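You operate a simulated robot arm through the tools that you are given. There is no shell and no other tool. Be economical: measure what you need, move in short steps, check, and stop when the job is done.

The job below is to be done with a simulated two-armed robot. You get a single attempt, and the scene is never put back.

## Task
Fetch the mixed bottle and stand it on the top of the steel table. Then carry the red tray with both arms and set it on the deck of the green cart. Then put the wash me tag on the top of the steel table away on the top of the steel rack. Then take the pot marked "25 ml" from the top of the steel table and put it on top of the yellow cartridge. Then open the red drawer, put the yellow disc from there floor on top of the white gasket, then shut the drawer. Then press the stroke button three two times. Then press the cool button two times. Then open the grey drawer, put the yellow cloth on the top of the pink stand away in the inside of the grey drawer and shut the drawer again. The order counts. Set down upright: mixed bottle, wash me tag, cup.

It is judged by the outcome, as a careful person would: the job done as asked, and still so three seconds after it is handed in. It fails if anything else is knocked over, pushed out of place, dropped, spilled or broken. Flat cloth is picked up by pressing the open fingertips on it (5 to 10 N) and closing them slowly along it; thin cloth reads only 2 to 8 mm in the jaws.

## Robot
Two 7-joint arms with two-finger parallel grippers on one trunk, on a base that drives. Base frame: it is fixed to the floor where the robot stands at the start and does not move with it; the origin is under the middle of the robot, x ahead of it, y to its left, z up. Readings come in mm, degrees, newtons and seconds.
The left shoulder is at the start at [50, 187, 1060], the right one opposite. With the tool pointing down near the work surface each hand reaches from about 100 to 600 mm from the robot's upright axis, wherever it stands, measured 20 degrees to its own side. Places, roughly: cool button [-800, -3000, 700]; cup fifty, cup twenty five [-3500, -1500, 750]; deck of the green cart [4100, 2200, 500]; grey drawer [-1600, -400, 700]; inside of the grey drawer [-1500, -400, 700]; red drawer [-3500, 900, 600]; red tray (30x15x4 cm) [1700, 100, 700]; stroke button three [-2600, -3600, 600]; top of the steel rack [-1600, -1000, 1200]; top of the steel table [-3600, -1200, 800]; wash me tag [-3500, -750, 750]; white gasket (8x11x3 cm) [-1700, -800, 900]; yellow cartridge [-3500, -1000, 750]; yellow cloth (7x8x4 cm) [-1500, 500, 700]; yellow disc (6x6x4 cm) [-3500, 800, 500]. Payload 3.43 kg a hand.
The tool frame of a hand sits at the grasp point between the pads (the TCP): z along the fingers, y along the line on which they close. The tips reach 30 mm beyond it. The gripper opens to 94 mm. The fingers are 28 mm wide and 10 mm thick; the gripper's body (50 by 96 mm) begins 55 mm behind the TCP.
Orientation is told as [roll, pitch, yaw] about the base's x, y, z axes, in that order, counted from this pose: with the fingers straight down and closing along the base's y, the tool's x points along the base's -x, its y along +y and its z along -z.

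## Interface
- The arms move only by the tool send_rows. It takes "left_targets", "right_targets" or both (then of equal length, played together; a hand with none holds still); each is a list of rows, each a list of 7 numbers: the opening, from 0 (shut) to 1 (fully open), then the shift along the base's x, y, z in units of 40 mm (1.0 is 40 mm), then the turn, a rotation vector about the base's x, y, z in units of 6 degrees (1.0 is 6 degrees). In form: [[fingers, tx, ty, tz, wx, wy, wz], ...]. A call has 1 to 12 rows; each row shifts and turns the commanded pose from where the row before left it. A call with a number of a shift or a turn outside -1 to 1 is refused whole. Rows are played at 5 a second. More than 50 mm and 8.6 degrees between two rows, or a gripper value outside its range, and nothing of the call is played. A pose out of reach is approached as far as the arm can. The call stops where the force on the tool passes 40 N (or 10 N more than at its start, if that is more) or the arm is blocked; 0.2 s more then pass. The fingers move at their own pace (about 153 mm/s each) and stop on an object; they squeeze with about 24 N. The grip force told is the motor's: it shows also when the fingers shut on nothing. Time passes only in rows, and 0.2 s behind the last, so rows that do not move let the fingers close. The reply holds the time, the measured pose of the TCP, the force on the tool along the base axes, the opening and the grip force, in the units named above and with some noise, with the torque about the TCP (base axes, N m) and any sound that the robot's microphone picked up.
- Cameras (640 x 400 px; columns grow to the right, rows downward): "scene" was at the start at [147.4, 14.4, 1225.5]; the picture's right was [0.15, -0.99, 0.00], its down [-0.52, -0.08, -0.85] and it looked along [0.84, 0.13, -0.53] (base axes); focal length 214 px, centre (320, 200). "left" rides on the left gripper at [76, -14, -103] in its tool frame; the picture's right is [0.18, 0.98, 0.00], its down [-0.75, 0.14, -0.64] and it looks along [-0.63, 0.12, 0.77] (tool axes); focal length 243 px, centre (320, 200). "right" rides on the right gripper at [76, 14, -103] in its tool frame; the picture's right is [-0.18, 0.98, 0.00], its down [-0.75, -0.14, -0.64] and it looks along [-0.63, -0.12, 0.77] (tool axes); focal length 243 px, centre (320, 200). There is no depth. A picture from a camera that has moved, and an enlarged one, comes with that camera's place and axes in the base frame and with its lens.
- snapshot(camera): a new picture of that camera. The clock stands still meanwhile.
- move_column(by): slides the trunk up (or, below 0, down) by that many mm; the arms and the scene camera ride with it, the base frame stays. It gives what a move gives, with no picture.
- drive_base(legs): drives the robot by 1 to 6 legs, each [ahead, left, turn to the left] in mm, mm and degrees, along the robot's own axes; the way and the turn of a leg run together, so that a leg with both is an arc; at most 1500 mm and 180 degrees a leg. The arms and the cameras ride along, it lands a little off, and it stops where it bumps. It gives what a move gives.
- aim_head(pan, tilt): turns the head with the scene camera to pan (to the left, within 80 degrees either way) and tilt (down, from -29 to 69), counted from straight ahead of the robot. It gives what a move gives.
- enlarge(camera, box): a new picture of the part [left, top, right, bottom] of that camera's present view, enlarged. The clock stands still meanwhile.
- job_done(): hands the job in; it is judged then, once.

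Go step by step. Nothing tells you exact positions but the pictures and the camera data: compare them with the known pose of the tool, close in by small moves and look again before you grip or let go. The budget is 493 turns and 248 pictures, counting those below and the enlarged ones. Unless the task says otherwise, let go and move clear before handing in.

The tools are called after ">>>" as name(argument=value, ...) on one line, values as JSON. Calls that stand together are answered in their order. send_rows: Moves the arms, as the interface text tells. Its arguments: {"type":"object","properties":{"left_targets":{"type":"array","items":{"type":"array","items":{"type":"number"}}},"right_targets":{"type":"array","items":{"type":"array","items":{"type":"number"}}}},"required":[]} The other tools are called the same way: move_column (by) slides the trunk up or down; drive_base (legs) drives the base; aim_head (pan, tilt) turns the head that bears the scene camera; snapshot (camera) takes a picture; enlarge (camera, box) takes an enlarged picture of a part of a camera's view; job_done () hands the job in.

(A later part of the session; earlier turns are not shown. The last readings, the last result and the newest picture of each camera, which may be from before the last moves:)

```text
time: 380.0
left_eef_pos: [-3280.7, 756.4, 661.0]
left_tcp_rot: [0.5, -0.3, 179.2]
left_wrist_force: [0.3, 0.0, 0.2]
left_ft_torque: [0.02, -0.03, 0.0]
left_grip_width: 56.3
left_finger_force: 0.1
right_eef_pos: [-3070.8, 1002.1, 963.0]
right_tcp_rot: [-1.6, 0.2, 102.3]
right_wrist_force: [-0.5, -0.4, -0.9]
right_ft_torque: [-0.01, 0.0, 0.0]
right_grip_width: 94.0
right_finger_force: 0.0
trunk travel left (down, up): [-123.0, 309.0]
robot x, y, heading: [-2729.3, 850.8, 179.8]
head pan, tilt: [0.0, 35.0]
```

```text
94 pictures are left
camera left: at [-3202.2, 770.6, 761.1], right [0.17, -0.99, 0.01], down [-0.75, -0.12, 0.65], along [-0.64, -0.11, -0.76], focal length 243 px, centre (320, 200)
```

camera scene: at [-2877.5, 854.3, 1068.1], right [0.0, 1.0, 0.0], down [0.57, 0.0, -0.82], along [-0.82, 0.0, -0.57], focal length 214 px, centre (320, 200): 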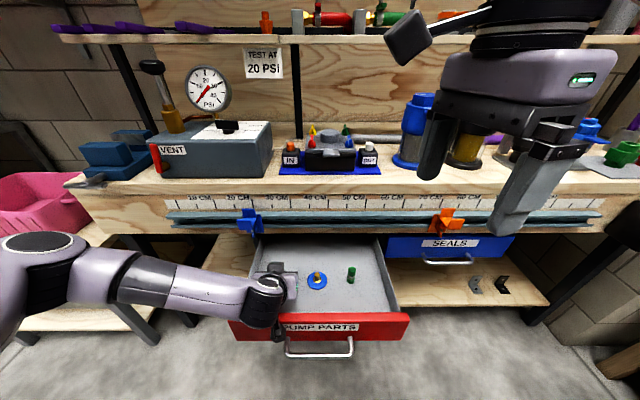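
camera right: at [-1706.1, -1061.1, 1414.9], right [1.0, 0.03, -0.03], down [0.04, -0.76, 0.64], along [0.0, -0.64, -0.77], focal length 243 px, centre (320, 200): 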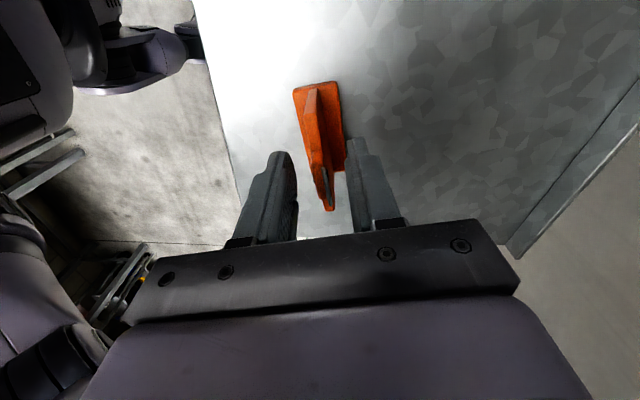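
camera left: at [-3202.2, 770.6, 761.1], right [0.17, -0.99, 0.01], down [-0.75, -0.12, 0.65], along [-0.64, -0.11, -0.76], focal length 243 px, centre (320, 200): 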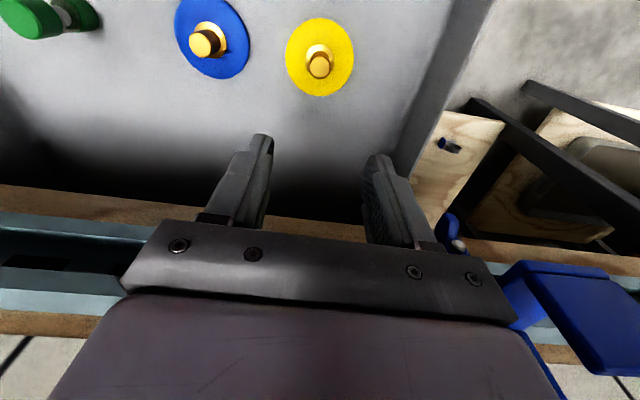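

Stem at ≈(-3247,762). I correct and descend part way.

>>> send_rows(left_targets=[[0.6, 0.42, 0.07, 0, 0, 0, 0], [0.6, 0.42, 0.07, 0, 0, 0, 0], [0.6, 0, 0, -0.8, 0, 0, 0], [0.6, 0, 0, -0.8, 0, 0, 0]])

>>> snapshot(camera="left")

```text
time: 381.0
left_eef_pos: [-3246.8, 761.9, 596.5]
left_tcp_rot: [0.5, -0.3, 179.4]
left_wrist_force: [0.1, 0.8, -0.2]
left_ft_torque: [0.03, 0.01, 0.0]
left_grip_width: 56.3
left_finger_force: 0.0
right_eef_pos: [-3069.9, 1003.8, 963.3]
right_tcp_rot: [-1.7, 0.3, 102.4]
right_wrist_force: [-0.8, -0.2, -0.4]
right_ft_torque: [0.0, 0.02, 0.0]
right_grip_width: 94.0
right_finger_force: 0.0
trunk travel left (down, up): [-123.0, 309.0]
robot x, y, heading: [-2731.6, 850.0, 180.0]
head pan, tilt: [0.0, 35.0]
```

```text
93 pictures are left
camera left: at [-3167.7, 776.5, 696.6], right [0.17, -0.99, 0.01], down [-0.75, -0.12, 0.65], along [-0.64, -0.12, -0.76], focal length 243 px, centre (320, 200)
```

left: 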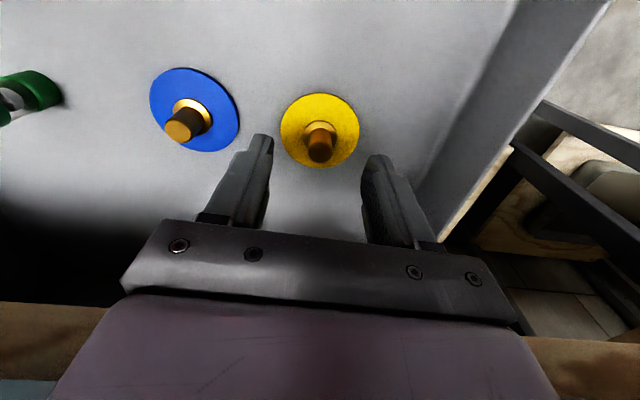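

>>> send_rows(left_targets=[[0.6, -0.12, -0.05, -0.5, 0, 0, 0], [0.6, 0, 0, -0.5, 0, 0, 0], [0.6, 0, 0, -0.3, 0, 0, 0], [0.4, 0, 0, 0, 0, 0, 0], [0.2, 0, 0, 0, 0, 0, 0], [0.05, 0, 0, 0, 0, 0, 0], [0.05, 0, 0, 0, 0, 0, 0]])

>>> snapshot(camera="left")

```text
time: 381.8
left_eef_pos: [-3256.9, 763.0, 562.1]
left_tcp_rot: [0.0, -1.4, 179.2]
left_wrist_force: [-0.9, -2.0, 16.5]
left_ft_torque: [-0.3, -0.19, -0.22]
left_grip_width: 57.9
left_finger_force: 1.2
right_eef_pos: [-3068.5, 1002.6, 963.3]
right_tcp_rot: [-1.6, 0.4, 102.3]
right_wrist_force: [-0.4, -0.2, 0.7]
right_ft_torque: [-0.05, 0.02, -0.01]
right_grip_width: 94.1
right_finger_force: 0.1
trunk travel left (down, up): [-123.0, 309.0]
robot x, y, heading: [-2730.6, 850.6, 179.9]
head pan, tilt: [0.0, 35.0]
stopped in row 3 (left hand): the force on the tool passed its limit (the readings are from after the stop); the commanded pose is now the measured one
```

```text
92 pictures are left
camera left: at [-3176.7, 776.8, 661.3], right [0.17, -0.99, 0.0], down [-0.74, -0.13, 0.66], along [-0.65, -0.11, -0.75], focal length 243 px, centre (320, 200)
```

left: 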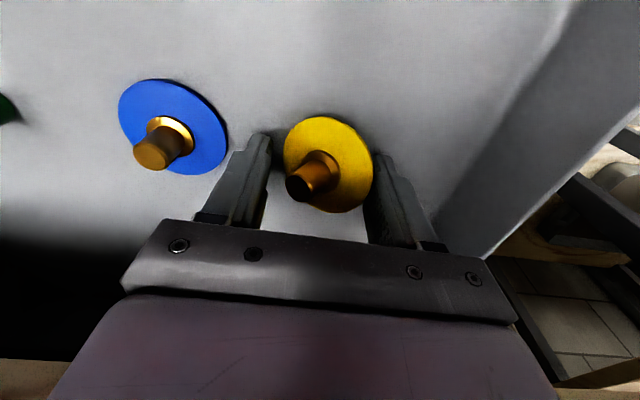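

The fingertips touched the disc (it lies higher than reckoned). I raise 15 mm and look.

>>> send_rows(left_targets=[[0.6, 0, 0, 0.4, 0, 0, 0], [0.4, 0.25, 0, 0.1, 0, 0, 0], [0.4, 0, 0, 0, 0, 0, 0]])

>>> snapshot(camera="left")

```text
time: 382.6
left_eef_pos: [-3245.1, 763.4, 578.5]
left_tcp_rot: [0.0, -0.9, 179.0]
left_wrist_force: [0.2, -1.0, -0.9]
left_ft_torque: [-0.03, 0.03, -0.01]
left_grip_width: 45.8
left_finger_force: 23.5
right_eef_pos: [-3069.9, 1003.0, 961.5]
right_tcp_rot: [-1.8, 0.3, 102.3]
right_wrist_force: [-0.4, 0.8, -0.1]
right_ft_torque: [0.01, 0.01, -0.01]
right_grip_width: 94.1
right_finger_force: 0.0
trunk travel left (down, up): [-123.0, 309.0]
robot x, y, heading: [-2733.7, 852.0, 179.7]
head pan, tilt: [0.0, 35.0]
```

```text
91 pictures are left
camera left: at [-3165.6, 777.0, 678.0], right [0.17, -0.99, 0.0], down [-0.75, -0.13, 0.65], along [-0.64, -0.11, -0.76], focal length 243 px, centre (320, 200)
```

left: 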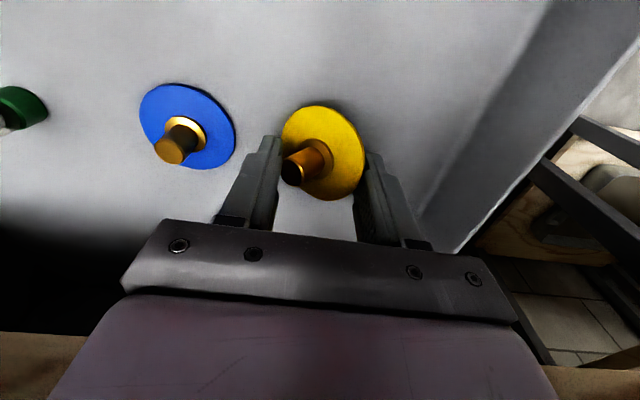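

The disc got wedged tilted between the fingers. I lower it back and open wide so it lies flat again.

>>> send_rows(left_targets=[[0.4, 0, 0, -0.25, 0, 0, 0], [0.5, 0, 0, -0.1, 0, 0, 0], [0.7, 0, 0, 0, 0, 0, 0], [0.9, 0, 0, 0, 0, 0, 0], [1, 0, 0, 0.5, 0, 0, 0], [1, 0, 0, 0.7, 0, 0, 0]])

>>> snapshot(camera="left")

```text
time: 384.0
left_eef_pos: [-3244.6, 764.2, 613.3]
left_tcp_rot: [0.0, -0.9, 179.1]
left_wrist_force: [0.6, -0.7, -0.5]
left_ft_torque: [0.01, 0.03, 0.0]
left_grip_width: 93.9
left_finger_force: 0.1
right_eef_pos: [-3069.7, 1003.7, 964.0]
right_tcp_rot: [-1.7, 0.1, 102.3]
right_wrist_force: [0.0, 0.5, 0.5]
right_ft_torque: [0.0, -0.05, 0.01]
right_grip_width: 93.9
right_finger_force: 0.0
trunk travel left (down, up): [-123.0, 309.0]
robot x, y, heading: [-2730.5, 852.5, 179.8]
head pan, tilt: [0.0, 35.0]
```

```text
90 pictures are left
camera left: at [-3165.8, 776.2, 712.5], right [0.17, -0.99, 0.0], down [-0.75, -0.13, 0.65], along [-0.64, -0.11, -0.76], focal length 243 px, centre (320, 200)
```

left: 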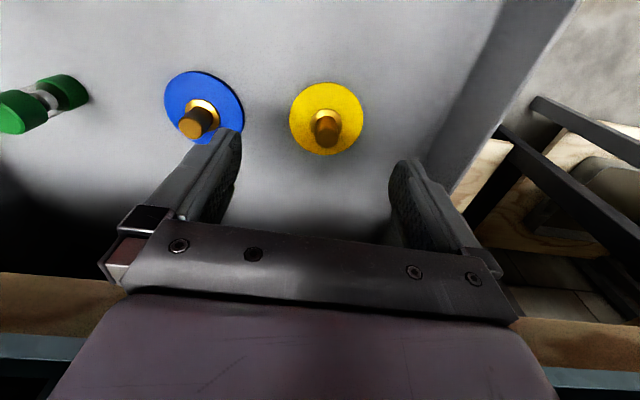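

Flat again. Stem at ≈(-3241,758); I go down to z≈566 with a narrower opening and grip the stem.

>>> send_rows(left_targets=[[0.45, 0.09, -0.15, 0, 0, 0, 0], [0.45, 0, 0, -0.6, 0, 0, 0], [0.45, 0, 0, -0.58, 0, 0, 0], [0.45, 0, 0, 0, 0, 0, 0]])

>>> snapshot(camera="left")

```text
time: 385.0
left_eef_pos: [-3242.2, 757.5, 568.3]
left_tcp_rot: [0.0, -1.3, 179.2]
left_wrist_force: [-0.5, -3.9, 21.2]
left_ft_torque: [-0.1, -0.17, 0.05]
left_grip_width: 42.1
left_finger_force: 0.1
right_eef_pos: [-3068.4, 1002.7, 963.3]
right_tcp_rot: [-1.6, 0.2, 102.4]
right_wrist_force: [-0.3, -0.3, -1.5]
right_ft_torque: [-0.01, 0.0, -0.01]
right_grip_width: 93.8
right_finger_force: 0.1
trunk travel left (down, up): [-123.0, 309.0]
robot x, y, heading: [-2733.2, 856.1, 179.7]
head pan, tilt: [0.0, 35.0]
```

```text
89 pictures are left
camera left: at [-3162.6, 770.6, 667.7], right [0.17, -0.99, 0.0], down [-0.74, -0.13, 0.66], along [-0.65, -0.11, -0.75], focal length 243 px, centre (320, 200)
```

left: 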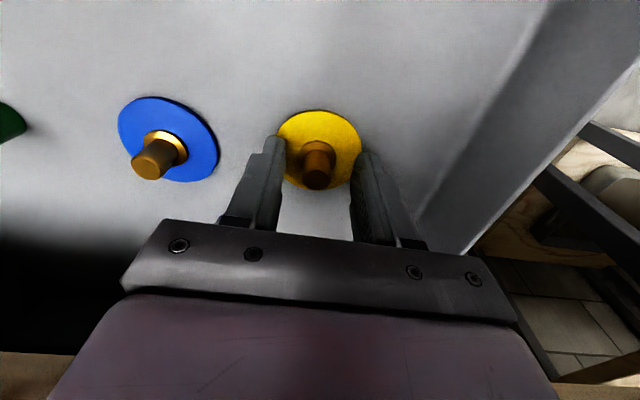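

Tips rest on the disc around the stem; I raise 3 mm and close on the stem.

>>> send_rows(left_targets=[[0.45, 0, 0, 0.14, 0, 0, 0], [0.3, 0, 0, 0, 0, 0, 0], [0.1, 0, 0, 0, 0, 0, 0], [0.05, 0, 0, 0, 0, 0, 0], [0.05, 0, 0, 0, 0, 0, 0]])

>>> snapshot(camera="left")

```text
time: 386.2
left_eef_pos: [-3240.6, 757.9, 571.3]
left_tcp_rot: [0.1, -0.9, 179.2]
left_wrist_force: [-0.8, 0.6, 0.0]
left_ft_torque: [0.01, -0.03, 0.02]
left_grip_width: 14.2
left_finger_force: 24.2
right_eef_pos: [-3069.5, 1004.1, 962.8]
right_tcp_rot: [-1.7, 0.2, 102.1]
right_wrist_force: [-0.1, -0.5, -0.2]
right_ft_torque: [-0.01, -0.01, 0.0]
right_grip_width: 93.8
right_finger_force: 0.2
trunk travel left (down, up): [-123.0, 309.0]
robot x, y, heading: [-2729.7, 852.0, 179.6]
head pan, tilt: [0.0, 35.0]
```

```text
88 pictures are left
camera left: at [-3161.8, 770.8, 670.5], right [0.17, -0.99, 0.0], down [-0.75, -0.13, 0.65], along [-0.64, -0.11, -0.76], focal length 243 px, centre (320, 200)
```

left: 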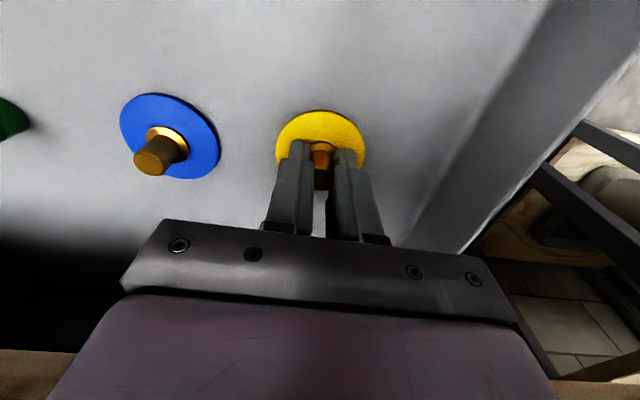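

Stem gripped (14 mm). I lift the disc straight out of the drawer.

>>> send_rows(left_targets=[[0.05, 0, 0, 0.4, 0, 0, 0], [0.05, 0, 0, 0.8, 0, 0, 0], [0.05, 0, 0, 0.8, 0, 0, 0], [0.05, 0, 0, 0.8, 0, 0, 0], [0.05, 0.3, 0, 0.8, 0, 0, 0], [0.05, 0.5, 0, 0.8, 0, 0, 0], [0.05, 0.5, 0, 0.5, 0, 0, 0]])

>>> drive_base(legs=[[-250, 0, 0]])

>>> snapshot(camera="left")

```text
time: 387.8
left_eef_pos: [-3189.0, 756.1, 767.4]
left_tcp_rot: [0.0, -0.9, 179.1]
left_wrist_force: [-0.9, 0.3, 0.0]
left_ft_torque: [0.0, 0.02, 0.0]
left_grip_width: 14.2
left_finger_force: 24.1
right_eef_pos: [-3069.7, 1002.9, 963.0]
right_tcp_rot: [-1.7, 0.2, 102.4]
right_wrist_force: [0.2, 0.1, 0.0]
right_ft_torque: [0.0, 0.0, -0.03]
right_grip_width: 93.8
right_finger_force: 0.1
trunk travel left (down, up): [-123.0, 309.0]
robot x, y, heading: [-2732.8, 849.7, 179.7]
head pan, tilt: [0.0, 35.0]
```

```text
time: 389.6
left_eef_pos: [-2941.4, 757.1, 766.4]
left_tcp_rot: [0.0, -0.9, 179.1]
left_wrist_force: [0.6, -0.3, -0.7]
left_ft_torque: [0.02, 0.02, -0.01]
left_grip_width: 14.4
left_finger_force: 23.5
right_eef_pos: [-2822.3, 1002.0, 963.3]
right_tcp_rot: [-1.7, 0.3, 102.3]
right_wrist_force: [-0.1, 0.9, 0.5]
right_ft_torque: [0.0, 0.04, 0.0]
right_grip_width: 94.0
right_finger_force: 0.0
trunk travel left (down, up): [-123.0, 309.0]
robot x, y, heading: [-2483.2, 850.3, 179.8]
head pan, tilt: [0.0, 35.0]
```

```text
87 pictures are left
camera left: at [-2862.1, 769.5, 866.8], right [0.17, -0.99, 0.0], down [-0.75, -0.13, 0.65], along [-0.65, -0.11, -0.76], focal length 243 px, centre (320, 200)
```

left: 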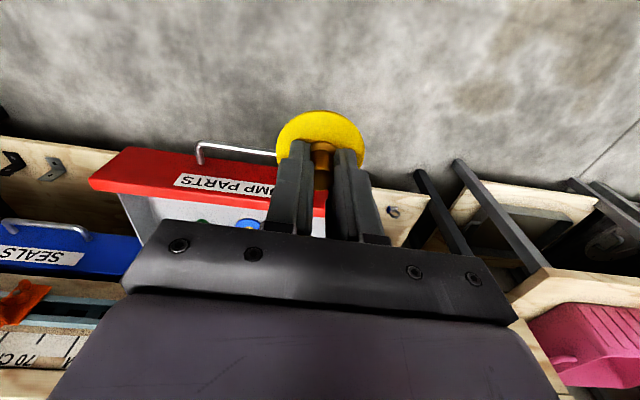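

Disc held. To set it into the rack I must re-grip it with a tilted hand, so I'll use the pink stand's top. I turn around and look.

>>> move_column(by=120)

>>> drive_base(legs=[[100, 0, 90], [0, 0, 90]])

>>> aim_head(pan=-10, tilt=30)

>>> snapshot(camera="scene")

```text
time: 391.1
left_eef_pos: [-2940.7, 755.7, 887.2]
left_tcp_rot: [0.0, -0.8, 179.2]
left_wrist_force: [0.5, -0.5, 0.0]
left_ft_torque: [0.02, -0.01, 0.0]
left_grip_width: 14.6
left_finger_force: 23.9
right_eef_pos: [-2822.9, 1001.5, 1083.6]
right_tcp_rot: [-1.7, 0.2, 102.2]
right_wrist_force: [0.7, -0.3, -0.4]
right_ft_torque: [0.0, 0.0, 0.03]
right_grip_width: 94.2
right_finger_force: 0.0
trunk travel left (down, up): [-243.0, 189.0]
robot x, y, heading: [-2479.7, 850.9, 179.8]
head pan, tilt: [0.0, 35.0]
```

```text
time: 399.1
left_eef_pos: [-2086.8, 871.2, 888.8]
left_tcp_rot: [-0.1, -0.8, -2.7]
left_wrist_force: [1.2, -0.3, -0.3]
left_ft_torque: [0.03, 0.05, 0.0]
left_grip_width: 14.5
left_finger_force: 24.2
right_eef_pos: [-2215.0, 628.4, 1083.4]
right_tcp_rot: [-1.7, 0.2, -79.6]
right_wrist_force: [0.2, 0.1, -0.5]
right_ft_torque: [-0.01, -0.01, -0.02]
right_grip_width: 94.1
right_finger_force: 0.1
trunk travel left (down, up): [-243.0, 189.0]
robot x, y, heading: [-2547.5, 790.7, -2.0]
head pan, tilt: [0.0, 35.0]
```

```text
time: 399.8
left_eef_pos: [-2087.9, 872.3, 887.7]
left_tcp_rot: [0.0, -0.8, -2.7]
left_wrist_force: [-0.3, 0.5, -0.3]
left_ft_torque: [-0.02, -0.03, -0.02]
left_grip_width: 14.3
left_finger_force: 24.0
right_eef_pos: [-2213.3, 628.8, 1082.9]
right_tcp_rot: [-1.7, 0.3, -79.5]
right_wrist_force: [0.2, 0.0, 0.2]
right_ft_torque: [0.01, -0.05, 0.0]
right_grip_width: 93.9
right_finger_force: 0.1
trunk travel left (down, up): [-243.0, 189.0]
robot x, y, heading: [-2552.4, 790.5, -2.1]
head pan, tilt: [-10.0, 30.0]
```

```text
86 pictures are left
camera scene: at [-2400.3, 769.5, 1195.8], right [-0.21, -0.98, 0.0], down [-0.49, 0.1, -0.87], along [0.85, -0.18, -0.5], focal length 214 px, centre (320, 200)
```

scene: 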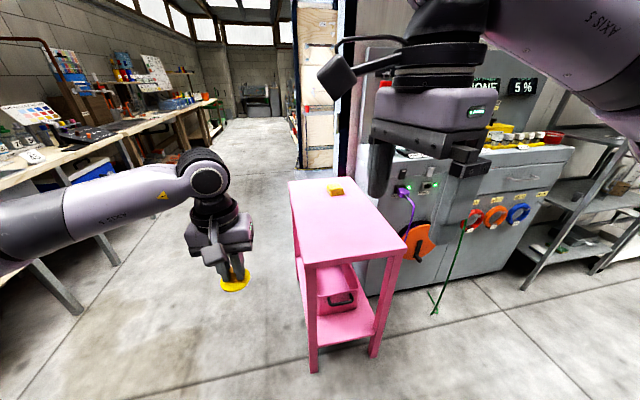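

The pink stand's near end (x -1940…, y 380–715, z≈700) is free; the cloth lies at its far part. I drive up to it.

>>> drive_base(legs=[[200, -350, 2]])

>>> aim_head(pan=10, tilt=50)

>>> snapshot(camera="scene")

```text
time: 402.3
left_eef_pos: [-1896.5, 533.0, 887.5]
left_tcp_rot: [0.0, -0.9, -0.7]
left_wrist_force: [0.1, -0.4, -0.6]
left_ft_torque: [-0.01, -0.02, -0.02]
left_grip_width: 14.5
left_finger_force: 23.6
right_eef_pos: [-2014.0, 288.5, 1084.0]
right_tcp_rot: [-1.8, 0.3, -77.4]
right_wrist_force: [0.0, 0.1, -0.1]
right_ft_torque: [0.02, -0.01, 0.0]
right_grip_width: 94.2
right_finger_force: 0.0
trunk travel left (down, up): [-243.0, 189.0]
robot x, y, heading: [-2352.6, 440.4, -0.2]
head pan, tilt: [-10.0, 30.0]
```

```text
time: 403.1
left_eef_pos: [-1895.4, 534.3, 887.3]
left_tcp_rot: [0.0, -1.0, -0.7]
left_wrist_force: [-0.2, 0.5, -0.2]
left_ft_torque: [-0.01, 0.0, 0.01]
left_grip_width: 14.5
left_finger_force: 24.0
right_eef_pos: [-2013.3, 289.1, 1084.0]
right_tcp_rot: [-1.7, 0.2, -77.4]
right_wrist_force: [0.0, -0.5, -1.0]
right_ft_torque: [0.0, -0.02, 0.03]
right_grip_width: 93.9
right_finger_force: 0.0
trunk travel left (down, up): [-243.0, 189.0]
robot x, y, heading: [-2351.1, 436.3, -0.0]
head pan, tilt: [10.0, 50.0]
```

```text
85 pictures are left
camera scene: at [-2218.5, 450.5, 1166.4], right [0.17, -0.98, 0.0], down [-0.75, -0.13, -0.64], along [0.63, 0.11, -0.77], focal length 214 px, centre (320, 200)
```

scene: 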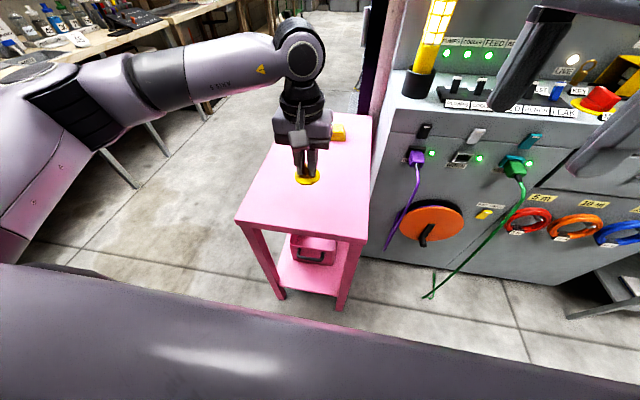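

I lower the disc to the stand's near end until it touches.

>>> send_rows(left_targets=[[0.05, 0.4, 0, -0.6, 0, 0, 0], [0.05, 0, 0, -0.8, 0, 0, 0], [0.05, 0, 0, -0.8, 0, 0, 0], [0.05, 0, 0, -0.5, 0, 0, 0], [0.05, 0, 0, -0.2, 0, 0, 0]])

>>> send_rows(left_targets=[[0.05, 0, 0, -0.15, 0, 0, 0], [0.05, 0, 0, -0.15, 0, 0, 0], [0.05, 0, 0, -0.15, 0, 0, 0]])

>>> snapshot(camera="left")

```text
time: 404.3
left_eef_pos: [-1878.9, 535.4, 769.4]
left_tcp_rot: [0.1, -0.9, -0.8]
left_wrist_force: [-0.4, 0.2, 0.5]
left_ft_torque: [-0.01, -0.01, -0.02]
left_grip_width: 14.3
left_finger_force: 23.7
right_eef_pos: [-2014.1, 287.9, 1082.9]
right_tcp_rot: [-1.8, 0.2, -77.3]
right_wrist_force: [0.8, -0.6, 0.8]
right_ft_torque: [-0.01, -0.02, 0.0]
right_grip_width: 94.3
right_finger_force: 0.0
trunk travel left (down, up): [-243.0, 189.0]
robot x, y, heading: [-2353.8, 432.4, 0.1]
head pan, tilt: [10.0, 50.0]
```

```text
time: 405.1
left_eef_pos: [-1878.3, 534.5, 758.4]
left_tcp_rot: [-0.1, -1.4, -0.7]
left_wrist_force: [-4.7, 8.1, 34.8]
left_ft_torque: [0.45, 0.41, 0.13]
left_grip_width: 14.2
left_finger_force: 24.4
right_eef_pos: [-2016.6, 288.9, 1085.3]
right_tcp_rot: [-1.5, 0.3, -77.4]
right_wrist_force: [0.5, 0.1, -1.0]
right_ft_torque: [0.0, 0.02, -0.01]
right_grip_width: 94.2
right_finger_force: 0.1
trunk travel left (down, up): [-243.0, 189.0]
robot x, y, heading: [-2355.3, 436.8, 0.1]
head pan, tilt: [10.0, 50.0]
```

```text
84 pictures are left
camera left: at [-1956.9, 521.7, 857.7], right [-0.17, 0.98, -0.01], down [0.74, 0.13, 0.66], along [0.65, 0.11, -0.75], focal length 243 px, centre (320, 200)
```

left: 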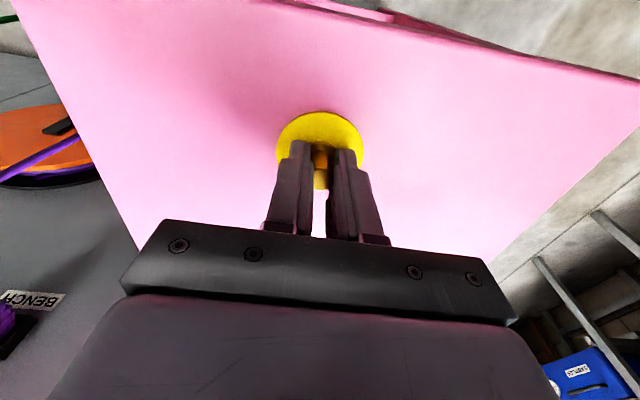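

Touching. I open a little, raise 5 mm and tilt the hand forward about the stem, then re-grip.

>>> send_rows(left_targets=[[0.05, 0, 0, 0.1, 0, 0, 0], [0.25, 0, 0, 0, 0, 0, 0], [0.38, 0, 0, 0.1, 0, 0, 0]])

>>> send_rows(left_targets=[[0.38, 0, 0, 0, 0, -1, 0], [0.38, 0, 0, 0, 0, -1, 0], [0.38, 0, 0, 0, 0, -1, 0], [0.38, 0, 0, 0, 0, -1, 0], [0.38, 0, 0, 0, 0, -1, 0], [0.38, 0, 0, 0, 0, -1, 0], [0.38, 0, 0, 0, 0, -1, 0], [0.38, 0, 0, 0, 0, -1, 0], [0.38, 0, 0, 0, 0, -1, 0], [0.38, 0, 0, 0, 0, 0, 0]])

>>> snapshot(camera="left")

>>> snapshot(camera="scene")

```text
time: 405.9
left_eef_pos: [-1880.2, 535.2, 759.1]
left_tcp_rot: [0.0, -0.6, -0.7]
left_wrist_force: [-0.5, 0.8, 0.2]
left_ft_torque: [-0.01, -0.02, -0.01]
left_grip_width: 35.6
left_finger_force: 0.1
right_eef_pos: [-2015.2, 287.5, 1082.6]
right_tcp_rot: [-1.8, 0.3, -77.4]
right_wrist_force: [0.2, -0.6, -0.3]
right_ft_torque: [0.03, 0.01, -0.01]
right_grip_width: 94.1
right_finger_force: 0.2
trunk travel left (down, up): [-243.0, 189.0]
robot x, y, heading: [-2352.0, 437.9, 0.0]
head pan, tilt: [10.0, 50.0]
```

```text
time: 408.1
left_eef_pos: [-1879.3, 534.7, 761.9]
left_tcp_rot: [0.8, -55.0, -1.2]
left_wrist_force: [-0.3, -1.0, -1.1]
left_ft_torque: [0.01, -0.03, -0.01]
left_grip_width: 35.7
left_finger_force: 0.2
right_eef_pos: [-2014.8, 289.2, 1082.4]
right_tcp_rot: [-1.7, 0.2, -77.4]
right_wrist_force: [-0.2, -0.3, -0.2]
right_ft_torque: [-0.01, 0.0, 0.01]
right_grip_width: 94.0
right_finger_force: 0.0
trunk travel left (down, up): [-243.0, 189.0]
robot x, y, heading: [-2352.5, 435.5, 0.1]
head pan, tilt: [10.0, 50.0]
```

```text
83 pictures are left
camera left: at [-2006.5, 521.3, 755.7], right [-0.1, 0.98, -0.14], down [-0.09, 0.13, 0.99], along [0.99, 0.11, 0.08], focal length 243 px, centre (320, 200)
```

left: 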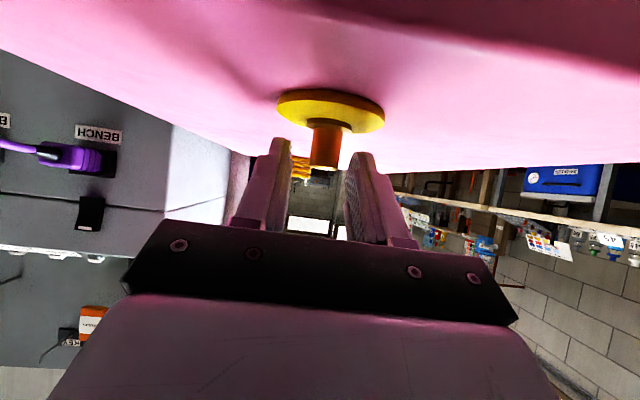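

```text
82 pictures are left
camera scene: at [-2218.6, 450.7, 1166.3], right [0.17, -0.98, 0.0], down [-0.75, -0.13, -0.64], along [0.63, 0.11, -0.77], focal length 214 px, centre (320, 200)
```

scene: 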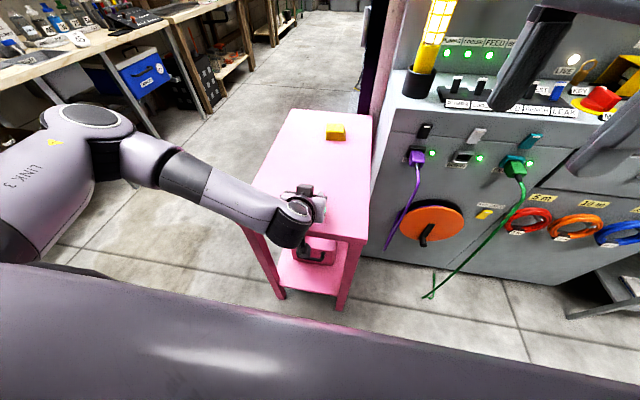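

The stem top is ~9 mm below the TCP. I pull back 12 mm, lower 4 mm and close on the stem.

>>> send_rows(left_targets=[[0.38, -0.3, 0, -0.1, 0, 0, 0], [0.25, 0, 0, 0, 0, 0, 0], [0.1, 0, 0, 0, 0, 0, 0], [0.05, 0, 0, 0, 0, 0, 0], [0.05, 0, 0, 0, 0, 0, 0]])

>>> send_rows(left_targets=[[0.05, 0, 0, 0.4, 0, 0, 0], [0.05, 0, 0, 0.8, 0, 0, 0], [0.05, 0, 0, 0.8, 0, 0, 0], [0.05, 0, 0, 0.8, 0, 0, 0]])

>>> snapshot(camera="left")

```text
time: 409.3
left_eef_pos: [-1891.8, 535.0, 757.8]
left_tcp_rot: [1.0, -54.9, -1.2]
left_wrist_force: [-0.1, 1.4, 1.2]
left_ft_torque: [0.03, 0.01, 0.03]
left_grip_width: 14.1
left_finger_force: 24.4
right_eef_pos: [-2014.1, 287.6, 1083.4]
right_tcp_rot: [-1.7, 0.2, -77.5]
right_wrist_force: [0.1, -0.3, 0.0]
right_ft_torque: [-0.02, -0.03, -0.03]
right_grip_width: 94.2
right_finger_force: 0.1
trunk travel left (down, up): [-243.0, 189.0]
robot x, y, heading: [-2353.1, 430.9, 0.2]
head pan, tilt: [10.0, 50.0]
```

```text
time: 410.3
left_eef_pos: [-1891.1, 534.6, 868.9]
left_tcp_rot: [1.0, -54.9, -1.3]
left_wrist_force: [0.8, 0.2, -0.1]
left_ft_torque: [-0.02, 0.04, -0.03]
left_grip_width: 14.1
left_finger_force: 24.1
right_eef_pos: [-2014.8, 288.4, 1083.8]
right_tcp_rot: [-1.8, 0.2, -77.3]
right_wrist_force: [-0.8, -0.8, 1.1]
right_ft_torque: [-0.02, -0.01, -0.03]
right_grip_width: 94.0
right_finger_force: 0.0
trunk travel left (down, up): [-243.0, 189.0]
robot x, y, heading: [-2351.6, 436.9, 0.0]
head pan, tilt: [10.0, 50.0]
```

```text
81 pictures are left
camera left: at [-2018.4, 521.1, 863.7], right [-0.1, 0.99, -0.14], down [-0.09, 0.13, 0.99], along [0.99, 0.11, 0.08], focal length 243 px, centre (320, 200)
```

left: 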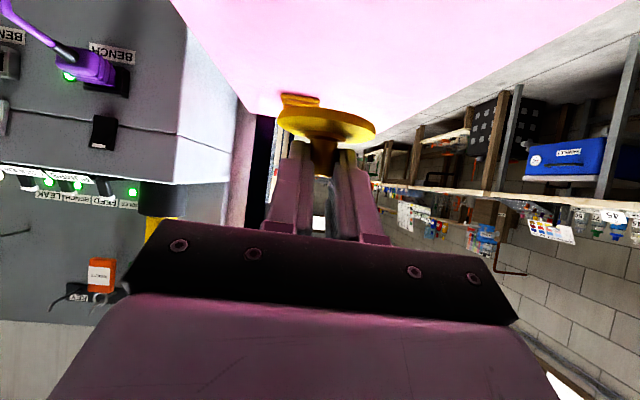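

The disc is held level with the hand tilted. I drive right along the cabinet to the rack and raise the trunk.

>>> drive_base(legs=[[-60, 0, 0], [0, -670, 0], [0, -670, 0]])

>>> move_column(by=130)

>>> aim_head(pan=10, tilt=30)

>>> snapshot(camera="scene")

```text
time: 417.9
left_eef_pos: [-1951.8, -806.1, 867.3]
left_tcp_rot: [1.0, -54.8, -1.3]
left_wrist_force: [0.6, -0.6, 0.1]
left_ft_torque: [0.04, 0.03, 0.0]
left_grip_width: 13.9
left_finger_force: 23.5
right_eef_pos: [-2073.9, -1052.4, 1083.3]
right_tcp_rot: [-1.7, 0.3, -77.5]
right_wrist_force: [-1.1, -0.3, 0.4]
right_ft_torque: [0.01, 0.01, 0.0]
right_grip_width: 94.0
right_finger_force: 0.1
trunk travel left (down, up): [-243.0, 189.0]
robot x, y, heading: [-2412.2, -902.0, -0.2]
head pan, tilt: [10.0, 50.0]
```

```text
time: 419.5
left_eef_pos: [-1950.0, -807.2, 998.5]
left_tcp_rot: [1.0, -55.0, -1.2]
left_wrist_force: [0.5, 0.3, -0.9]
left_ft_torque: [0.03, 0.01, -0.03]
left_grip_width: 14.2
left_finger_force: 23.6
right_eef_pos: [-2073.4, -1052.7, 1212.8]
right_tcp_rot: [-1.7, 0.2, -77.5]
right_wrist_force: [0.2, 0.6, 0.6]
right_ft_torque: [-0.01, 0.0, 0.01]
right_grip_width: 93.9
right_finger_force: 0.1
trunk travel left (down, up): [-373.0, 59.0]
robot x, y, heading: [-2410.5, -902.8, 0.0]
head pan, tilt: [10.0, 50.0]
```

```text
time: 420.3
left_eef_pos: [-1950.6, -806.0, 998.7]
left_tcp_rot: [1.0, -55.0, -1.3]
left_wrist_force: [0.1, -0.1, 0.3]
left_ft_torque: [-0.03, -0.02, -0.01]
left_grip_width: 13.9
left_finger_force: 24.3
right_eef_pos: [-2073.2, -1051.8, 1212.5]
right_tcp_rot: [-1.8, 0.2, -77.5]
right_wrist_force: [0.2, -0.1, 0.7]
right_ft_torque: [0.0, 0.02, 0.0]
right_grip_width: 94.1
right_finger_force: 0.1
trunk travel left (down, up): [-373.0, 59.0]
robot x, y, heading: [-2414.8, -902.7, 0.1]
head pan, tilt: [10.0, 30.0]
```

```text
80 pictures are left
camera scene: at [-2264.7, -886.7, 1325.8], right [0.17, -0.99, 0.0], down [-0.49, -0.09, -0.87], along [0.85, 0.15, -0.5], focal length 214 px, centre (320, 200)
```

scene: 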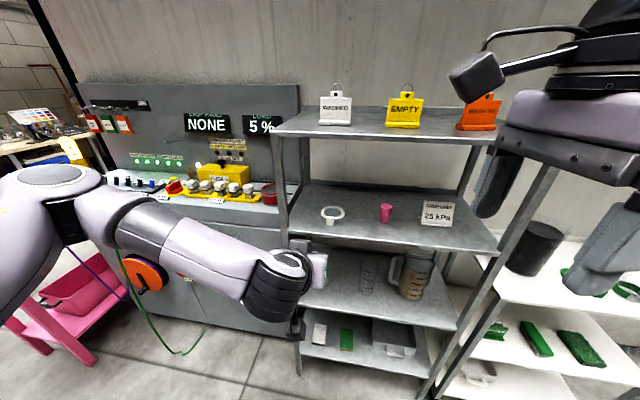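

>>> enlarge(camera="scene", box=[280, 180, 400, 255])

>>> snapshot(camera="left")

```text
5.33 times, centred on (340, 218) of scene
camera zoom: at [-2264.7, -886.7, 1325.8], right [0.17, -0.99, 0.0], down [-0.49, -0.09, -0.87], along [0.85, 0.15, -0.5], focal length 1144 px, centre (213, 107)
```

zoom: 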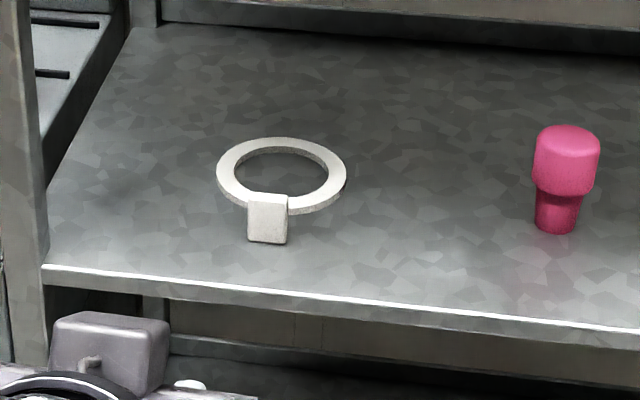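

```text
78 pictures are left
camera left: at [-2077.3, -818.8, 993.3], right [-0.1, 0.99, -0.14], down [-0.09, 0.13, 0.99], along [0.99, 0.11, 0.08], focal length 243 px, centre (320, 200)
```

left: 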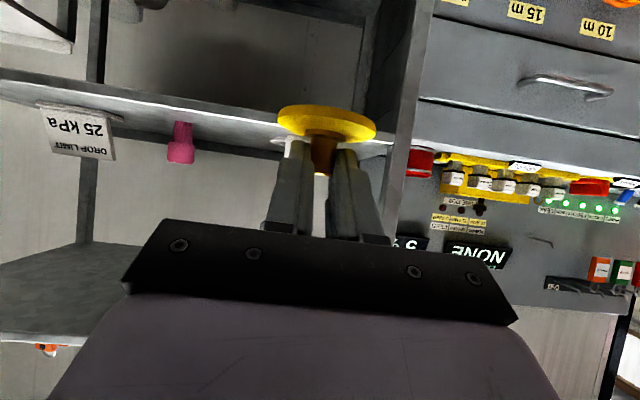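

The ring is at ≈(-1680,-827), shelf z≈931, with a block at its front up to z≈959. I drive 160 mm closer and bring the disc over the ring at a safe height.

>>> drive_base(legs=[[160, 0, 0]])

>>> send_rows(left_targets=[[0.05, 0, -0.25, 0.4, 0, 0, 0], [0.05, 0.3, -0.25, 0.2, 0, 0, 0], [0.05, 0.5, 0, 0, 0, 0, 0], [0.05, 0.5, 0, 0, 0, 0, 0], [0.05, 0.5, 0, 0, 0, 0, 0], [0.05, 0.4, 0, 0, 0, 0, 0], [0.05, 0, 0, 0, 0, 0, 0]])

>>> enlarge(camera="scene", box=[260, 180, 420, 280])

>>> snapshot(camera="left")

```text
time: 421.7
left_eef_pos: [-1789.8, -805.0, 998.0]
left_tcp_rot: [0.9, -54.9, -1.3]
left_wrist_force: [-0.1, 0.3, 0.3]
left_ft_torque: [0.02, 0.01, -0.01]
left_grip_width: 14.1
left_finger_force: 23.9
right_eef_pos: [-1914.1, -1050.7, 1213.8]
right_tcp_rot: [-1.8, 0.2, -77.5]
right_wrist_force: [0.9, 0.2, -0.3]
right_ft_torque: [-0.01, 0.04, 0.02]
right_grip_width: 94.2
right_finger_force: 0.1
trunk travel left (down, up): [-373.0, 59.0]
robot x, y, heading: [-2253.5, -906.3, -0.2]
head pan, tilt: [10.0, 30.0]
```

```text
time: 423.3
left_eef_pos: [-1704.5, -826.8, 1022.7]
left_tcp_rot: [0.9, -54.8, -1.3]
left_wrist_force: [0.0, 0.0, -0.2]
left_ft_torque: [0.02, -0.02, 0.03]
left_grip_width: 13.9
left_finger_force: 24.1
right_eef_pos: [-1913.7, -1052.4, 1213.4]
right_tcp_rot: [-1.8, 0.1, -77.6]
right_wrist_force: [-0.5, -0.2, -0.7]
right_ft_torque: [0.02, 0.0, -0.03]
right_grip_width: 94.0
right_finger_force: 0.1
trunk travel left (down, up): [-373.0, 59.0]
robot x, y, heading: [-2254.0, -902.8, -0.2]
head pan, tilt: [10.0, 30.0]
```

```text
4.00 times, centred on (340, 230) of scene
camera zoom: at [-2105.3, -886.9, 1325.9], right [0.17, -0.99, 0.0], down [-0.49, -0.09, -0.87], along [0.85, 0.15, -0.5], focal length 858 px, centre (240, 80)
```

zoom: 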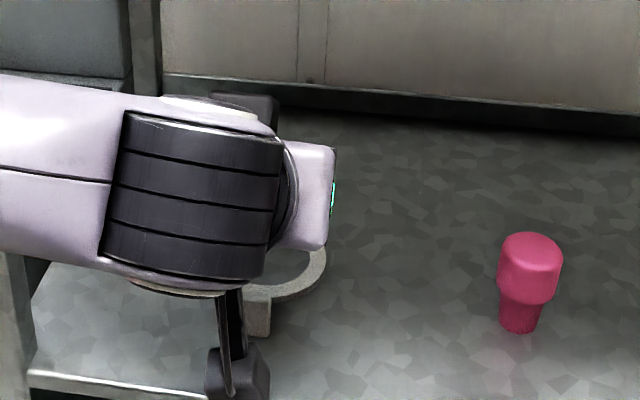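

```text
76 pictures are left
camera left: at [-1830.4, -839.2, 1017.2], right [-0.1, 0.99, -0.14], down [-0.09, 0.13, 0.99], along [0.99, 0.11, 0.08], focal length 243 px, centre (320, 200)
```

left: 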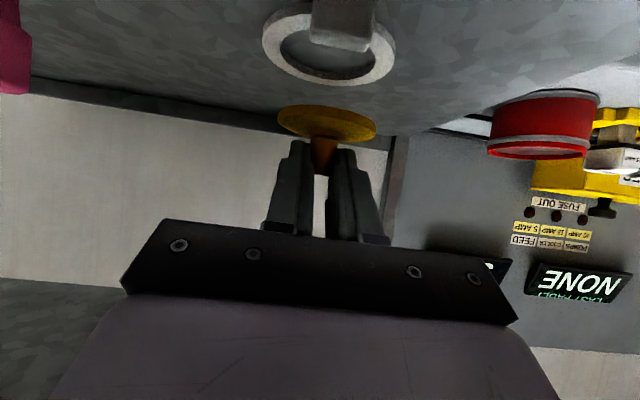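

The left camera shows the ring clearly: centre (-1680,-829), hole ≈58 mm, disc ≈56–60 mm. So that the disc rests firmly on the ring I place it ~14 mm behind centre.

>>> send_rows(left_targets=[[0.05, 0.3, -0.07, 0, 0, 0, 0], [0.05, 0.3, 0, 0, 0, 0, 0], [0.05, 0, 0, -0.3, 0, 0, 0], [0.05, 0, 0, -0.3, 0, 0, 0], [0.05, 0, 0, -0.15, 0, 0, 0], [0.05, 0, 0, 0, 0, 0, 0]])

>>> snapshot(camera="left")

```text
time: 424.7
left_eef_pos: [-1679.8, -829.8, 991.8]
left_tcp_rot: [1.0, -54.9, -1.3]
left_wrist_force: [-0.8, 0.2, -0.8]
left_ft_torque: [-0.02, 0.01, -0.01]
left_grip_width: 14.1
left_finger_force: 23.8
right_eef_pos: [-1915.2, -1053.2, 1213.7]
right_tcp_rot: [-1.7, 0.2, -77.5]
right_wrist_force: [0.8, -0.1, 0.7]
right_ft_torque: [-0.02, 0.01, 0.0]
right_grip_width: 93.9
right_finger_force: 0.0
trunk travel left (down, up): [-373.0, 59.0]
robot x, y, heading: [-2258.9, -904.0, -0.0]
head pan, tilt: [10.0, 30.0]
```

```text
75 pictures are left
camera left: at [-1806.1, -841.8, 987.5], right [-0.1, 0.99, -0.14], down [-0.09, 0.13, 0.99], along [0.99, 0.11, 0.08], focal length 243 px, centre (320, 200)
```

left: 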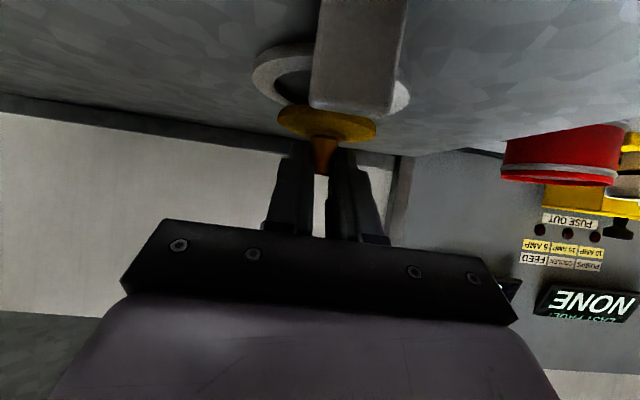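

Aligned. I lower to contact in small steps.

>>> send_rows(left_targets=[[0.05, 0, 0, -0.12, 0, 0, 0], [0.05, 0, 0, -0.12, 0, 0, 0]])

>>> send_rows(left_targets=[[0.05, 0, 0, -0.06, 0, 0, 0], [0.05, 0, 0, 0, 0, 0, 0]])

>>> send_rows(left_targets=[[0.05, 0, 0, -0.06, 0, 0, 0], [0.05, 0, 0, 0, 0, 0, 0]])

```text
time: 425.3
left_eef_pos: [-1679.6, -829.3, 982.9]
left_tcp_rot: [1.1, -54.9, -1.3]
left_wrist_force: [0.7, 0.0, 0.1]
left_ft_torque: [-0.03, 0.0, -0.01]
left_grip_width: 14.0
left_finger_force: 24.3
right_eef_pos: [-1914.0, -1051.5, 1213.2]
right_tcp_rot: [-1.8, 0.2, -77.5]
right_wrist_force: [0.6, 0.9, 0.5]
right_ft_torque: [0.01, 0.03, -0.02]
right_grip_width: 94.3
right_finger_force: 0.1
trunk travel left (down, up): [-373.0, 59.0]
robot x, y, heading: [-2250.8, -903.2, -0.2]
head pan, tilt: [10.0, 30.0]
```

```text
time: 425.9
left_eef_pos: [-1679.4, -829.4, 982.5]
left_tcp_rot: [0.9, -55.0, -1.2]
left_wrist_force: [0.0, 0.6, 8.2]
left_ft_torque: [-0.08, 0.03, 0.03]
left_grip_width: 14.2
left_finger_force: 24.3
right_eef_pos: [-1916.4, -1052.0, 1214.0]
right_tcp_rot: [-1.6, 0.3, -77.5]
right_wrist_force: [-0.1, -0.8, 0.1]
right_ft_torque: [0.01, -0.03, 0.01]
right_grip_width: 94.0
right_finger_force: 0.0
trunk travel left (down, up): [-373.0, 59.0]
robot x, y, heading: [-2253.4, -902.5, -0.4]
head pan, tilt: [10.0, 30.0]
```

```text
time: 426.5
left_eef_pos: [-1678.9, -828.8, 982.2]
left_tcp_rot: [0.8, -55.3, -1.2]
left_wrist_force: [1.5, 0.4, 20.9]
left_ft_torque: [-0.08, -0.05, 0.04]
left_grip_width: 14.1
left_finger_force: 24.0
right_eef_pos: [-1915.9, -1051.9, 1213.5]
right_tcp_rot: [-1.6, 0.3, -77.5]
right_wrist_force: [-0.6, -0.1, 1.1]
right_ft_torque: [0.01, 0.05, 0.01]
right_grip_width: 93.9
right_finger_force: 0.1
trunk travel left (down, up): [-373.0, 59.0]
robot x, y, heading: [-2252.0, -904.9, -0.2]
head pan, tilt: [10.0, 30.0]
```

Contact at 982 as expected. I relieve, open slowly and look.

>>> send_rows(left_targets=[[0.05, 0, 0, 0.09, 0, 0, 0], [0.16, 0, 0, 0, 0, 0, 0], [0.22, 0, 0, 0, 0, 0, 0], [0.35, 0, 0, 0, 0, 0, 0], [0.35, 0, 0, 0, 0, 0, 0]])

>>> snapshot(camera="left")

```text
time: 427.7
left_eef_pos: [-1679.5, -828.7, 980.0]
left_tcp_rot: [1.0, -54.7, -1.4]
left_wrist_force: [0.4, -0.2, -0.6]
left_ft_torque: [0.0, 0.03, -0.01]
left_grip_width: 32.6
left_finger_force: 0.0
right_eef_pos: [-1914.8, -1051.3, 1213.4]
right_tcp_rot: [-1.7, 0.2, -77.5]
right_wrist_force: [-1.1, 1.0, -0.5]
right_ft_torque: [0.03, -0.01, -0.02]
right_grip_width: 94.4
right_finger_force: 0.0
trunk travel left (down, up): [-373.0, 59.0]
robot x, y, heading: [-2254.3, -906.5, -0.1]
head pan, tilt: [10.0, 30.0]
```

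```text
74 pictures are left
camera left: at [-1806.5, -841.8, 975.9], right [-0.1, 0.99, -0.14], down [-0.09, 0.13, 0.99], along [0.99, 0.11, 0.07], focal length 243 px, centre (320, 200)
```

left: 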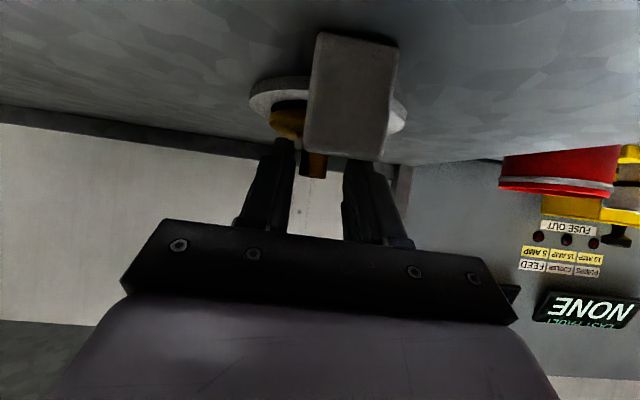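

I retract up and back, then verify the disc.

>>> send_rows(left_targets=[[0.4, 0, 0, 0.4, 0, 0, 0], [0.4, -0.2, 0, 0.5, 0, 0, 0], [0.4, -0.7, 0, 0.2, 0, 0, 0], [0.4, -0.8, 0, 0, 0, 0, 0], [0.4, -0.8, 0, 0, 0, 0, 0]])

>>> drive_base(legs=[[-160, 0, 0]])

>>> enlarge(camera="scene", box=[280, 180, 400, 255])

```text
time: 428.9
left_eef_pos: [-1779.6, -829.3, 1026.9]
left_tcp_rot: [1.0, -54.9, -1.2]
left_wrist_force: [-0.1, -0.5, 0.2]
left_ft_torque: [-0.01, -0.05, 0.0]
left_grip_width: 37.7
left_finger_force: 0.2
right_eef_pos: [-1914.4, -1052.9, 1212.5]
right_tcp_rot: [-1.6, 0.1, -77.5]
right_wrist_force: [0.4, 0.5, -0.2]
right_ft_torque: [0.0, -0.02, 0.01]
right_grip_width: 94.1
right_finger_force: 0.0
trunk travel left (down, up): [-373.0, 59.0]
robot x, y, heading: [-2253.6, -899.5, -0.3]
head pan, tilt: [10.0, 30.0]
```

```text
time: 430.4
left_eef_pos: [-1939.8, -828.2, 1026.9]
left_tcp_rot: [1.0, -54.8, -1.3]
left_wrist_force: [-0.9, 0.0, 0.1]
left_ft_torque: [-0.01, -0.01, -0.02]
left_grip_width: 37.7
left_finger_force: 0.1
right_eef_pos: [-2074.3, -1052.3, 1213.5]
right_tcp_rot: [-1.7, 0.2, -77.4]
right_wrist_force: [-0.2, -0.2, 0.1]
right_ft_torque: [0.01, -0.05, -0.01]
right_grip_width: 94.0
right_finger_force: 0.0
trunk travel left (down, up): [-373.0, 59.0]
robot x, y, heading: [-2409.4, -900.8, -0.2]
head pan, tilt: [10.0, 30.0]
```

```text
5.33 times, centred on (340, 218) of scene
camera zoom: at [-2265.3, -886.7, 1326.0], right [0.17, -0.99, 0.0], down [-0.49, -0.09, -0.87], along [0.85, 0.15, -0.5], focal length 1144 px, centre (213, 107)
```

zoom: 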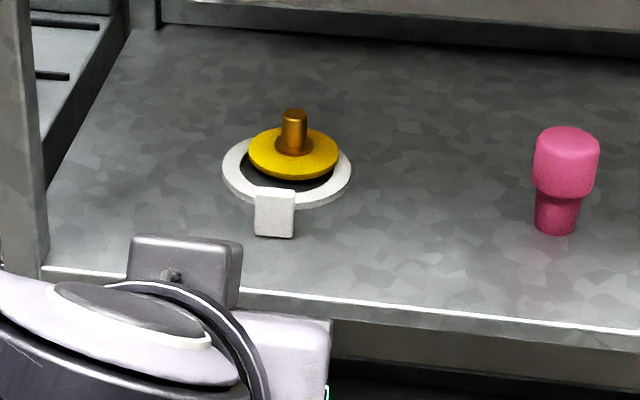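

The yellow disc lies flat on the white gasket. Now I go back to shut the red drawer.

>>> drive_base(legs=[[-130, 0, 0], [0, 900, 0], [0, 900, 0], [0, 0, 90], [0, 0, 90]])

>>> move_column(by=-270)

>>> aim_head(pan=0, tilt=40)

>>> snapshot(camera="scene")

```text
time: 448.0
left_eef_pos: [-3023.8, 819.0, 1026.3]
left_tcp_rot: [1.0, -55.0, 179.5]
left_wrist_force: [-0.3, 0.5, 0.0]
left_ft_torque: [0.0, -0.03, 0.02]
left_grip_width: 37.5
left_finger_force: 0.1
right_eef_pos: [-2892.7, 1045.3, 1212.9]
right_tcp_rot: [-1.7, 0.2, 103.3]
right_wrist_force: [0.4, -0.1, 0.3]
right_ft_torque: [-0.01, 0.01, 0.01]
right_grip_width: 93.7
right_finger_force: 0.0
trunk travel left (down, up): [-373.0, 59.0]
robot x, y, heading: [-2551.1, 902.7, -179.4]
head pan, tilt: [10.0, 30.0]
```

```text
time: 450.7
left_eef_pos: [-3024.6, 820.8, 756.6]
left_tcp_rot: [1.0, -54.9, 179.5]
left_wrist_force: [-0.6, 0.0, 0.0]
left_ft_torque: [-0.01, -0.01, 0.01]
left_grip_width: 37.5
left_finger_force: 0.0
right_eef_pos: [-2893.4, 1043.8, 942.6]
right_tcp_rot: [-1.7, 0.2, 103.4]
right_wrist_force: [0.5, 0.0, 0.1]
right_ft_torque: [-0.01, 0.03, -0.02]
right_grip_width: 93.9
right_finger_force: 0.0
trunk travel left (down, up): [-103.0, 329.0]
robot x, y, heading: [-2555.4, 904.2, -179.1]
head pan, tilt: [10.0, 30.0]
```

```text
time: 451.5
left_eef_pos: [-3023.8, 819.4, 755.2]
left_tcp_rot: [1.0, -54.9, 179.6]
left_wrist_force: [-0.1, -0.3, -0.4]
left_ft_torque: [-0.03, 0.01, -0.01]
left_grip_width: 37.6
left_finger_force: 0.0
right_eef_pos: [-2893.3, 1043.7, 942.6]
right_tcp_rot: [-1.7, 0.2, 103.4]
right_wrist_force: [0.1, 0.6, 0.2]
right_ft_torque: [0.02, -0.01, -0.02]
right_grip_width: 93.8
right_finger_force: 0.0
trunk travel left (down, up): [-103.0, 329.0]
robot x, y, heading: [-2551.1, 900.2, -178.9]
head pan, tilt: [0.0, 40.0]
```

```text
72 pictures are left
camera scene: at [-2695.1, 899.7, 1040.6], right [-0.01, 1.0, 0.0], down [0.64, 0.01, -0.77], along [-0.77, -0.01, -0.64], focal length 214 px, centre (320, 200)
```

scene: 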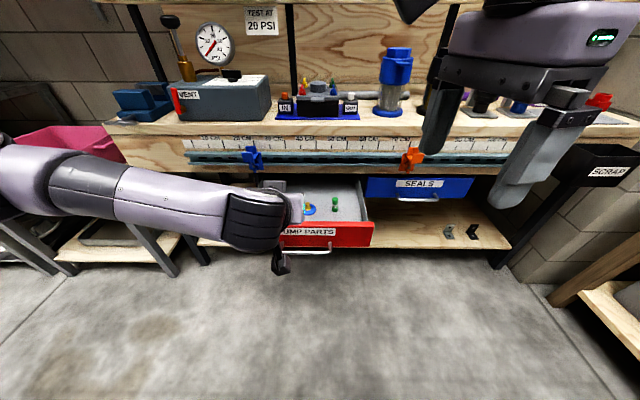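

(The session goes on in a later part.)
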